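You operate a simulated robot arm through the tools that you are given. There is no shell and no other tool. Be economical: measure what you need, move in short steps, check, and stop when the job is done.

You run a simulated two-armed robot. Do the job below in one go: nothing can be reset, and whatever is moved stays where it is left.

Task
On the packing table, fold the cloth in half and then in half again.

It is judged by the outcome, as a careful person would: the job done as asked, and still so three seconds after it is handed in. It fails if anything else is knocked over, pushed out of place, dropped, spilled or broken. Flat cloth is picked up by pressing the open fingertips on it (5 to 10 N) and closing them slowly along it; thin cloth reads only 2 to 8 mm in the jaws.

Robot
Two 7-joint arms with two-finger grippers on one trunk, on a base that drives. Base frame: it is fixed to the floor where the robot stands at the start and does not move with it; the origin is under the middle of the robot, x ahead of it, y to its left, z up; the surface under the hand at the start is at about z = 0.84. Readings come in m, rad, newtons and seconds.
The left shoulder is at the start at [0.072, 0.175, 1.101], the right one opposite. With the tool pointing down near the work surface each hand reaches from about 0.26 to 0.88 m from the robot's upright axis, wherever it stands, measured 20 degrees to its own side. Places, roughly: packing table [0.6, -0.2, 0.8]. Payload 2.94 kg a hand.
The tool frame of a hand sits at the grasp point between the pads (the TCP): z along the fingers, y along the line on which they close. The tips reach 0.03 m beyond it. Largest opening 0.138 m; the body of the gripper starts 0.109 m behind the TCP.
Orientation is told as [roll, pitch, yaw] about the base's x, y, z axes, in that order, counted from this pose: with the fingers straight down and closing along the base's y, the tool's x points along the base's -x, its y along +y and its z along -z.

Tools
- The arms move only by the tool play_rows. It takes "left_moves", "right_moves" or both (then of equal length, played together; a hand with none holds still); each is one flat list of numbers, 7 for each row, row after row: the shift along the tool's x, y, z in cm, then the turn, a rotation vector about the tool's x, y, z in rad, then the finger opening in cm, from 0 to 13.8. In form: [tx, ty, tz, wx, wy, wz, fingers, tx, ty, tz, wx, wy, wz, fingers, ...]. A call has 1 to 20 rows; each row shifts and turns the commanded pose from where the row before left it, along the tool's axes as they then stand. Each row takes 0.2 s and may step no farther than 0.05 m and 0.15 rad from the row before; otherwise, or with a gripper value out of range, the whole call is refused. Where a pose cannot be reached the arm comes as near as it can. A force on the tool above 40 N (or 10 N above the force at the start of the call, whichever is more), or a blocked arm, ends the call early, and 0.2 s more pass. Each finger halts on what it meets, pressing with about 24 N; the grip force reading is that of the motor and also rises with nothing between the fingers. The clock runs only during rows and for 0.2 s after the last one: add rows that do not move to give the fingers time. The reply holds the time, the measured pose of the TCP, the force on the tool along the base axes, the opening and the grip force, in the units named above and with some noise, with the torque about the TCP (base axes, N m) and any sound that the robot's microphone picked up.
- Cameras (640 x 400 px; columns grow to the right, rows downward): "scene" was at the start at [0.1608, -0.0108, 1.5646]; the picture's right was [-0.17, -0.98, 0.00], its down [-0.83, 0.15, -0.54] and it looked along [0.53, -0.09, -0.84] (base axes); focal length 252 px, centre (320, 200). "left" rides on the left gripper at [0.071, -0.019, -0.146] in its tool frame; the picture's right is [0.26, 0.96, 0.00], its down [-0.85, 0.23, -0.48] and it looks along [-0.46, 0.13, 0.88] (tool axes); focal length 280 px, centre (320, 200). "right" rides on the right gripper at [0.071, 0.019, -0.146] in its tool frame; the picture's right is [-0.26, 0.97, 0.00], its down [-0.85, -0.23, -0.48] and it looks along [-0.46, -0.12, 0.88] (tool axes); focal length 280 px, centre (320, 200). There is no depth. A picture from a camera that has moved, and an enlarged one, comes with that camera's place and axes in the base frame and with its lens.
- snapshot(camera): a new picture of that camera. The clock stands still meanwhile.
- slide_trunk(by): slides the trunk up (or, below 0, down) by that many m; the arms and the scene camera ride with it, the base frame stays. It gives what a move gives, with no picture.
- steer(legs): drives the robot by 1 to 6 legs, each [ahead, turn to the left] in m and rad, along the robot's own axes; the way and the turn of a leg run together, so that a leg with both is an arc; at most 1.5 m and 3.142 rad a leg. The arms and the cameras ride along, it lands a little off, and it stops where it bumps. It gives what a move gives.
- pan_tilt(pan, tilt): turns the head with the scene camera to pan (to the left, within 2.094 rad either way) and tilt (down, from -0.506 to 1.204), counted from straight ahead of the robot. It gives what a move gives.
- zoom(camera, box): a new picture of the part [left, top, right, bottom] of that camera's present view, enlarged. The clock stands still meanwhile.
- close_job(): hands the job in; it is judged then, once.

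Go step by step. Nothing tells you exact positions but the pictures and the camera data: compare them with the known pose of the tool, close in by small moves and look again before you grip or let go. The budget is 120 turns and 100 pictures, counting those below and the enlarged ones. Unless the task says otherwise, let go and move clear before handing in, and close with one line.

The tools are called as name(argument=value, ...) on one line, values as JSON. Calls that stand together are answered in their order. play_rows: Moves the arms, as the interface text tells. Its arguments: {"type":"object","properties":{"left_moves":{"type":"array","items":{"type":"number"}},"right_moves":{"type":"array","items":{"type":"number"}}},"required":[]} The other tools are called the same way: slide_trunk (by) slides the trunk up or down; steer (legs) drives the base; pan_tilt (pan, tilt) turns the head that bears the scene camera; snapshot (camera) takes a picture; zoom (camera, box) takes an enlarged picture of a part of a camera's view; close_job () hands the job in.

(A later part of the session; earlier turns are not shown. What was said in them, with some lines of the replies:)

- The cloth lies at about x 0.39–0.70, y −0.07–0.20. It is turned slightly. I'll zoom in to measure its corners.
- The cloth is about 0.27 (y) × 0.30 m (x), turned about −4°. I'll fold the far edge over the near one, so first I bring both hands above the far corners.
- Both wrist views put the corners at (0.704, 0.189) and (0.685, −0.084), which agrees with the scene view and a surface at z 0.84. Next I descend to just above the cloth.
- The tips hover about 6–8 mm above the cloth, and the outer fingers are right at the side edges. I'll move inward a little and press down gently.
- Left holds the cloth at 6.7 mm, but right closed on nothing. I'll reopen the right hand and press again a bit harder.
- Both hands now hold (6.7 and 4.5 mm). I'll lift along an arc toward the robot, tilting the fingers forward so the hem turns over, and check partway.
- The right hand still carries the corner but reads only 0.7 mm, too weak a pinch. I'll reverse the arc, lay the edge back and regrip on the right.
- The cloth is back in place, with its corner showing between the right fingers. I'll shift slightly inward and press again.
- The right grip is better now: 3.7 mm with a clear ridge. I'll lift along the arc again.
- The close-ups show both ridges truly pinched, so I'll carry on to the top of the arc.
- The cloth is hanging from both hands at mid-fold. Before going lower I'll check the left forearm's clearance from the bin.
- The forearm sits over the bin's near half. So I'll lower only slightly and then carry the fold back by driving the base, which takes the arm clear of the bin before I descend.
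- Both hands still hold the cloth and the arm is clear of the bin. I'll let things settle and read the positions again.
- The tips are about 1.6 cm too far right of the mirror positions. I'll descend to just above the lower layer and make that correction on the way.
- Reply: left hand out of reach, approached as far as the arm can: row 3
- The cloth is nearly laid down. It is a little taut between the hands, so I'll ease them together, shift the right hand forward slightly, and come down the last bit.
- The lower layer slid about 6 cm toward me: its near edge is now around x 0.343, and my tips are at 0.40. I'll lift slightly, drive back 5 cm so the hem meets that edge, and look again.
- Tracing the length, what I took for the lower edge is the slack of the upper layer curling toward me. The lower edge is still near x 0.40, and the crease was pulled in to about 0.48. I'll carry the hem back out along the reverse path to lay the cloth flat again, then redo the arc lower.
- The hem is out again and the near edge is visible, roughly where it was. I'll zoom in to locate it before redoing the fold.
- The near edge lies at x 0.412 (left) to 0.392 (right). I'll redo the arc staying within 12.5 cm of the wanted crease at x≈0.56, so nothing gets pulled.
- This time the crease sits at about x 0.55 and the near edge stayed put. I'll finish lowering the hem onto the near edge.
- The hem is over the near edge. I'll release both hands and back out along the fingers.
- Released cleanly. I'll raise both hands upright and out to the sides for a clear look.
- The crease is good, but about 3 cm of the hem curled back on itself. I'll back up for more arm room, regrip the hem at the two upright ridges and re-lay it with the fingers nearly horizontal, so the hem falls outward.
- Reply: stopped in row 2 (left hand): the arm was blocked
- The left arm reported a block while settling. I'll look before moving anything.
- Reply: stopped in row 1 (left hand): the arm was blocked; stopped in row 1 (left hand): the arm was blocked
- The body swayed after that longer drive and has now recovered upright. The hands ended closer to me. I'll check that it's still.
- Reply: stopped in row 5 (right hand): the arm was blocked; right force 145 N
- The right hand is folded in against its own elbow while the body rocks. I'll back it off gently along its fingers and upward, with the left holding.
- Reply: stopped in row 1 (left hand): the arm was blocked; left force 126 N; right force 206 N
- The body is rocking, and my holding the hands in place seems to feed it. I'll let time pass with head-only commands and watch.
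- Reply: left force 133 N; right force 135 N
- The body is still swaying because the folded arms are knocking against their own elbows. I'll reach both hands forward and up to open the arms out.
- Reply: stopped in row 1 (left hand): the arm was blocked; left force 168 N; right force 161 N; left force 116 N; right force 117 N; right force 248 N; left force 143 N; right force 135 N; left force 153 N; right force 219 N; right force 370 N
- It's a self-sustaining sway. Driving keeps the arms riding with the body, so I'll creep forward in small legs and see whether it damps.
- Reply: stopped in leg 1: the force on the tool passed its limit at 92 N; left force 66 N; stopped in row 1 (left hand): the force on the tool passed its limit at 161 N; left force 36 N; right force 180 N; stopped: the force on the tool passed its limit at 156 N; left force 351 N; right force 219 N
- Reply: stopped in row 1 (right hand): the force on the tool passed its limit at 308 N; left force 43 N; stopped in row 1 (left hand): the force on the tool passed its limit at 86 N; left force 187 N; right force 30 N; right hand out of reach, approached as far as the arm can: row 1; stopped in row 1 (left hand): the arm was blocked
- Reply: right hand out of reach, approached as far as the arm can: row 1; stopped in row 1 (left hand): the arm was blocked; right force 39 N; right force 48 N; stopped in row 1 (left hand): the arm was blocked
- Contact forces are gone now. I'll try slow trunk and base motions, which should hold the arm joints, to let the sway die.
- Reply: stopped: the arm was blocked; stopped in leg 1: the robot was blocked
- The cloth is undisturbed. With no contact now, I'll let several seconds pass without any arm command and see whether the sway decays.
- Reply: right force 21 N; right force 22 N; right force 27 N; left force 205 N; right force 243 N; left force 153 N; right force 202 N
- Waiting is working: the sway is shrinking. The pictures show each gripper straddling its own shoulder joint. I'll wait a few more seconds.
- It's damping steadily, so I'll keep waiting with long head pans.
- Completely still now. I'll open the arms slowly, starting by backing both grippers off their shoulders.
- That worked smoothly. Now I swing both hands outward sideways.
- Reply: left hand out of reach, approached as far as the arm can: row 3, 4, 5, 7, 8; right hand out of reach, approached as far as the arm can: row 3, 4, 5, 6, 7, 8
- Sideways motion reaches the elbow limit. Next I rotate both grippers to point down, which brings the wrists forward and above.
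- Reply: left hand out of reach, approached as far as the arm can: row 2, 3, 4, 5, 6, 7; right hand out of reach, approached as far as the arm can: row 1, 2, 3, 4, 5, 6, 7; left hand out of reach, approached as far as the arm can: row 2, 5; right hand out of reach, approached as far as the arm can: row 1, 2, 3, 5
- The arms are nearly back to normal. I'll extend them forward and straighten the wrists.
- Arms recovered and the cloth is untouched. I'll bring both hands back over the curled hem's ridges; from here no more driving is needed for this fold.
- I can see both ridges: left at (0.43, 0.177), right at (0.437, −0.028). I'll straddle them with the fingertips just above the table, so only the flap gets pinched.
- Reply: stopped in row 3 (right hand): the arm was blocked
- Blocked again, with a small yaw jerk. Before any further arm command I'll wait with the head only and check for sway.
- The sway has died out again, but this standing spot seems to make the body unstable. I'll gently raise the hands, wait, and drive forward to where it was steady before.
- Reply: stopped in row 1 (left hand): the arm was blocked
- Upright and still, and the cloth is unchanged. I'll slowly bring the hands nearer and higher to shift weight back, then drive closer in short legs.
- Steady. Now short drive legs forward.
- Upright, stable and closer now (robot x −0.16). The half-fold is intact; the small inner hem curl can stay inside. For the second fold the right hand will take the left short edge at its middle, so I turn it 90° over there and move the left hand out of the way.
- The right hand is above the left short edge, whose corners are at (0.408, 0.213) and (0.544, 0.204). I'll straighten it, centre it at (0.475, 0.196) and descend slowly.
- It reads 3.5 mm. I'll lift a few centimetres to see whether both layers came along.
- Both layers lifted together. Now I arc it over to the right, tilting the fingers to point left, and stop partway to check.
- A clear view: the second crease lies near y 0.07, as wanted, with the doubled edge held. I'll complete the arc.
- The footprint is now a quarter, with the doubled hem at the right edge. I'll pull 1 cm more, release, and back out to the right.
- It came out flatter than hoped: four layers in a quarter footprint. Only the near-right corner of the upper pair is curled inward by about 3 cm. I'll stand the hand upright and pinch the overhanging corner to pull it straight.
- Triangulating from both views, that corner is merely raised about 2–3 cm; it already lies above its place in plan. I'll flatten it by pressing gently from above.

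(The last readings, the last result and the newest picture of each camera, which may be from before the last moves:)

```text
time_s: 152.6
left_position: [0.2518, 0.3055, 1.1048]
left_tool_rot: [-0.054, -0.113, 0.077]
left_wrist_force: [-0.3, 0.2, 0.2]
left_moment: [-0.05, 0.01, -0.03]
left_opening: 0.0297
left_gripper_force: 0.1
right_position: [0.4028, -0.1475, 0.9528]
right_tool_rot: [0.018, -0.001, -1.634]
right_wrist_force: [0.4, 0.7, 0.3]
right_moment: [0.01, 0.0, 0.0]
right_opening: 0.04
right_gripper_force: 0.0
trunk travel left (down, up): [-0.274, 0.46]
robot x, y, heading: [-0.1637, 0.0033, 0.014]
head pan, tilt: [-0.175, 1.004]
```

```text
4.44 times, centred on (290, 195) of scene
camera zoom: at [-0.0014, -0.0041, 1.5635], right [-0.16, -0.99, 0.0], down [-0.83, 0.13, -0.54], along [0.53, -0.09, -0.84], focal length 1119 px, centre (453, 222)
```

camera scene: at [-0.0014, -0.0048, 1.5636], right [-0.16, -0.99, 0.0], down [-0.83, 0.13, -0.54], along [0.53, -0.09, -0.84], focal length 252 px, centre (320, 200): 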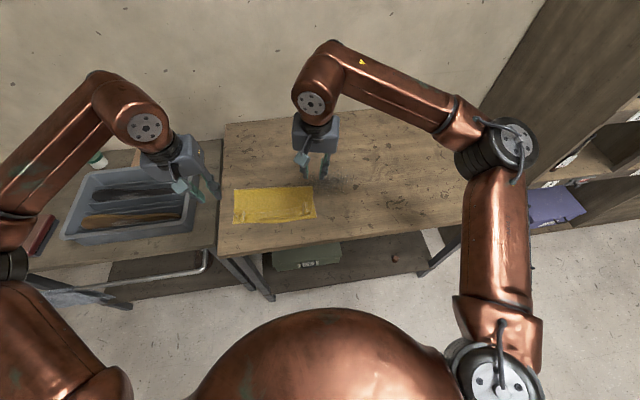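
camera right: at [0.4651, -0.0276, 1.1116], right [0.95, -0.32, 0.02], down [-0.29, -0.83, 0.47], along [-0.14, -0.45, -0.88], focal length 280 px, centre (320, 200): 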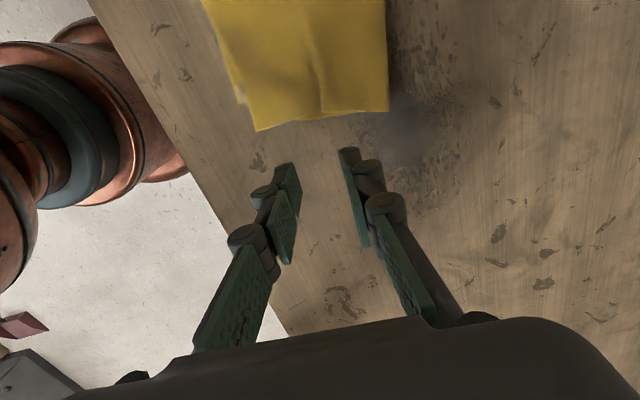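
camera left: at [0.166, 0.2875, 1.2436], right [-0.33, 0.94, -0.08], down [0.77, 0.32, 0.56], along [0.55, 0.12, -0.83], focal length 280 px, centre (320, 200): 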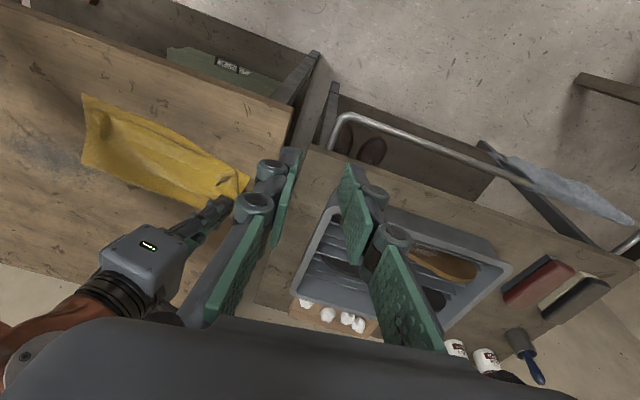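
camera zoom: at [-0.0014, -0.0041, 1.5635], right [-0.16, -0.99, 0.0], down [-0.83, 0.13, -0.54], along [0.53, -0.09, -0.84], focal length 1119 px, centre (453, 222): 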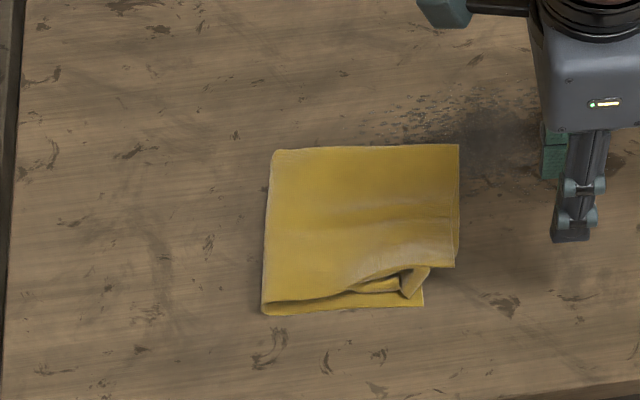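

Still drawn in by about 2.5 cm. I'll pinch the overhanging strip, which is upper layers only, near that corner and pull it toward me.

play_rows(right_moves=[1.5, 0.34, 0, 0, 0, 0, 3.2, 1.5, 0.34, 0, 0, 0, 0, 3.2, 1.5, 0.34, 0, 0, 0, 0, 3.2, 1.5, 0.34, 0, 0, 0, 0, 3.2, 1.55, 0.34, 0, 0, 0, 0, 3.2, 0, 0, 1.5, 0, 0, 0, 3.2, 0, 0, 1.5, 0, 0, 0, 3.2, 0, 0, 1.5, 0, 0, 0, 3.2, 0, 0, 1.5, 0, 0, 0, 3.2, 0, 0, 1.2, 0, 0, 0, 3.2, 0, 0, 0.6, 0, 0, 0, 3.2, 0, 0, 0.2, 0, 0, 0, 3.2, 0, 0, 0.1, 0, 0, 0, 3.2, 0, 0, 0, 0, 0, 0, 3.2])

zoom(camera="scene", box=[230, 150, 350, 240])

```text
time_s: 155.6
left_position: [0.2513, 0.3048, 1.1052]
left_tool_rot: [-0.054, -0.114, 0.078]
left_wrist_force: [-0.7, -0.5, -0.5]
left_moment: [-0.03, 0.02, -0.05]
left_opening: 0.03
left_gripper_force: 0.1
right_position: [0.4269, -0.0736, 0.8728]
right_tool_rot: [0.018, 0.001, -1.635]
right_wrist_force: [0.9, 1.0, 0.4]
right_moment: [0.03, 0.0, 0.01]
right_opening: 0.0321
right_gripper_force: 0.1
trunk travel left (down, up): [-0.274, 0.46]
robot x, y, heading: [-0.1633, 0.0057, 0.011]
head pan, tilt: [-0.175, 1.004]
```

```text
4.44 times, centred on (290, 195) of scene
camera zoom: at [-0.0015, -0.0047, 1.5636], right [-0.16, -0.99, 0.0], down [-0.83, 0.13, -0.54], along [0.53, -0.09, -0.84], focal length 1119 px, centre (453, 222)
```

zoom: 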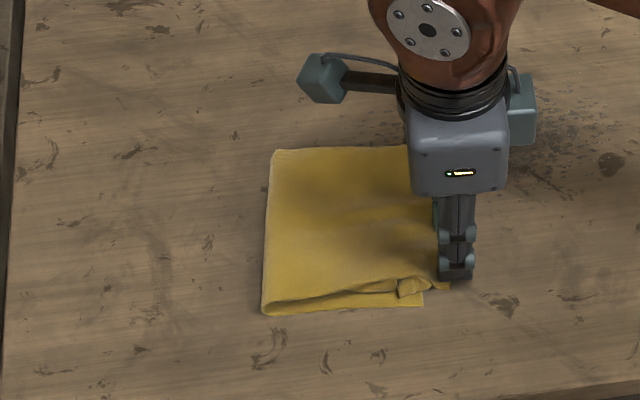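

play_rows(right_moves=[0, 0, 0.15, 0, 0, 0, 3.2, 0, 0, 0.12, 0, 0, 0, 3.2, 0, 0, 0, 0, 0, 0, 2.9, 0, 0, 0, 0, 0, 0, 2.5, 0, 0, 0, 0, 0, 0, 2.1, 0, 0, 0, 0, 0, 0, 1.7, 0, 0, 0, 0, 0, 0, 1.3, 0, 0, 0, 0, 0, 0, 0.9, 0, 0, 0, 0, 0, 0, 0.5, 0, 0, 0, 0, 0, 0, 0.1, 0, 0, 0, 0, 0, 0, 0, 0, 0, 0, 0, 0, 0, 0])

```text
time_s: 158.2
left_position: [0.2521, 0.3042, 1.1059]
left_tool_rot: [-0.053, -0.114, 0.077]
left_wrist_force: [0.0, 0.0, 0.9]
left_moment: [0.02, 0.0, -0.01]
left_opening: 0.03
left_gripper_force: 0.0
right_position: [0.4275, -0.0735, 0.87]
right_tool_rot: [0.017, 0.001, -1.635]
right_wrist_force: [-0.3, -0.1, 1.2]
right_moment: [0.0, 0.0, 0.0]
right_opening: 0.0032
right_gripper_force: 20.8
trunk travel left (down, up): [-0.274, 0.46]
robot x, y, heading: [-0.1617, 0.0067, 0.007]
head pan, tilt: [-0.175, 1.004]
```

It gripped at 3.2 mm. Now I lift slightly, pull toward me by 2.3 cm, set down and release.

play_rows(right_moves=[0, 0, -0.7, 0, 0, 0, 0, 0, 0, -0.7, 0, 0, 0, 0, 0.15, -0.8, 0, 0, 0, 0, 0, 0.15, -0.8, 0, 0, 0, 0, 0, 0.15, -0.7, 0, 0, 0, 0, 0, 0, 0, 0.6, 0, 0, 0, 0, 0, 0, 0.6, 0, 0, 0, 0, 0, 0, 0, 0, 0, 0, 0.8, 0, 0, 0, 0, 0, 0, 1.6, 0, 0, 0, 0, 0, 0, 2.2, 0, 0, -1, 0, 0, 0, 2.2, 0, 0, -2, 0, 0, 0, 2.2, 0, 0, -2, 0, 0, 0, 2.2, -2, 0, -1, 0, 0, 0, 2.2, -2, 0, 0, 0, 0, 0, 2.2, -2, 0, 0, 0, 0, 0, 2.2, -2, 0, 0, 0, 0, 0, 2.2, 0, 0, 0, 0, 0, 0, 2.2])

zoom(camera="scene", box=[230, 150, 350, 240])

```text
time_s: 162.0
left_position: [0.2518, 0.3057, 1.1054]
left_tool_rot: [-0.053, -0.114, 0.078]
left_wrist_force: [-0.8, -0.6, -0.1]
left_moment: [0.01, -0.03, -0.02]
left_opening: 0.03
left_gripper_force: 0.0
right_position: [0.3977, -0.1493, 0.9323]
right_tool_rot: [0.017, -0.001, -1.635]
right_wrist_force: [-0.1, 0.5, 1.0]
right_moment: [-0.01, 0.0, 0.03]
right_opening: 0.0217
right_gripper_force: 0.0
trunk travel left (down, up): [-0.274, 0.46]
robot x, y, heading: [-0.1624, 0.0033, 0.019]
head pan, tilt: [-0.175, 1.004]
```

```text
4.44 times, centred on (290, 195) of scene
camera zoom: at [-0.0014, -0.0043, 1.5635], right [-0.16, -0.99, 0.0], down [-0.83, 0.13, -0.54], along [0.53, -0.09, -0.84], focal length 1119 px, centre (453, 222)
```

zoom: 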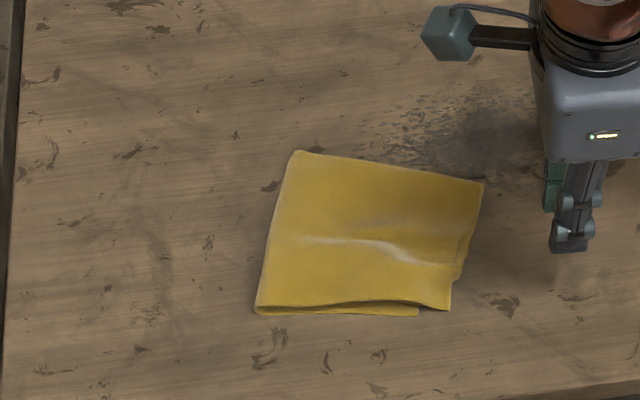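

That's a neat quarter fold with aligned corners. I'll lift the right hand well clear and take a last look.

play_rows(right_moves=[0, 0, -1, 0, 0, 0, 2.2, -1, 0, -1.5, 0, 0, 0, 2.2, -1, 0, -1.5, 0, 0, 0, 2.2, -1, 0, -1.5, 0, 0, 0, 2.2, -1, 0, -1.5, 0, 0, 0, 2.2, -1, 0, -1.5, 0, 0, 0, 2.2, 0, 0, -1, 0, 0, 0, 2.2, 0, 0, 0, 0, 0, 0, 2.2])

snapshot(camera="scene")

```text
time_s: 163.8
left_position: [0.2522, 0.3043, 1.1056]
left_tool_rot: [-0.056, -0.114, 0.077]
left_wrist_force: [-0.9, 0.0, 0.2]
left_moment: [0.01, -0.02, 0.0]
left_opening: 0.0301
left_gripper_force: 0.1
right_position: [0.3941, -0.1958, 1.0267]
right_tool_rot: [0.017, 0.002, -1.636]
right_wrist_force: [0.7, 0.4, -0.1]
right_moment: [0.03, -0.02, 0.01]
right_opening: 0.0221
right_gripper_force: 0.1
trunk travel left (down, up): [-0.274, 0.46]
robot x, y, heading: [-0.1653, 0.0029, 0.01]
head pan, tilt: [-0.175, 1.004]
```

```text
6 pictures are left
camera scene: at [-0.0015, -0.0051, 1.5635], right [-0.16, -0.99, 0.0], down [-0.83, 0.13, -0.54], along [0.53, -0.09, -0.84], focal length 252 px, centre (320, 200)
```

scene: 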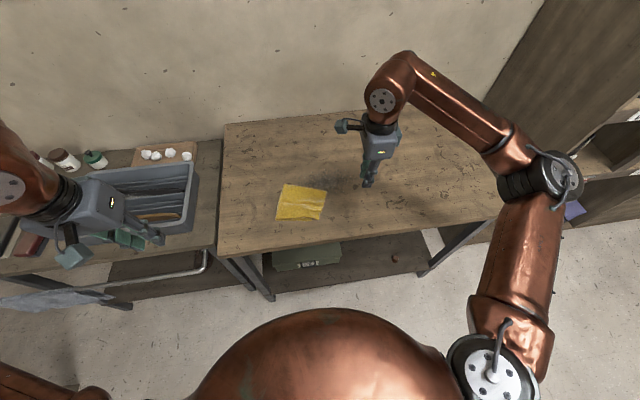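

The cloth lies folded in quarters, both hands are clear, and everything else in view is where it was. I'm handing it in.

close_job()

```text
The job is handed in.
```

The cloth on the packing table is folded in half and in half again, with both hands clear and nothing else in view moved. About 2–3 cm of the first fold's hem is curled under on the inside, and the top layers overhang the right edge by about 2 cm.
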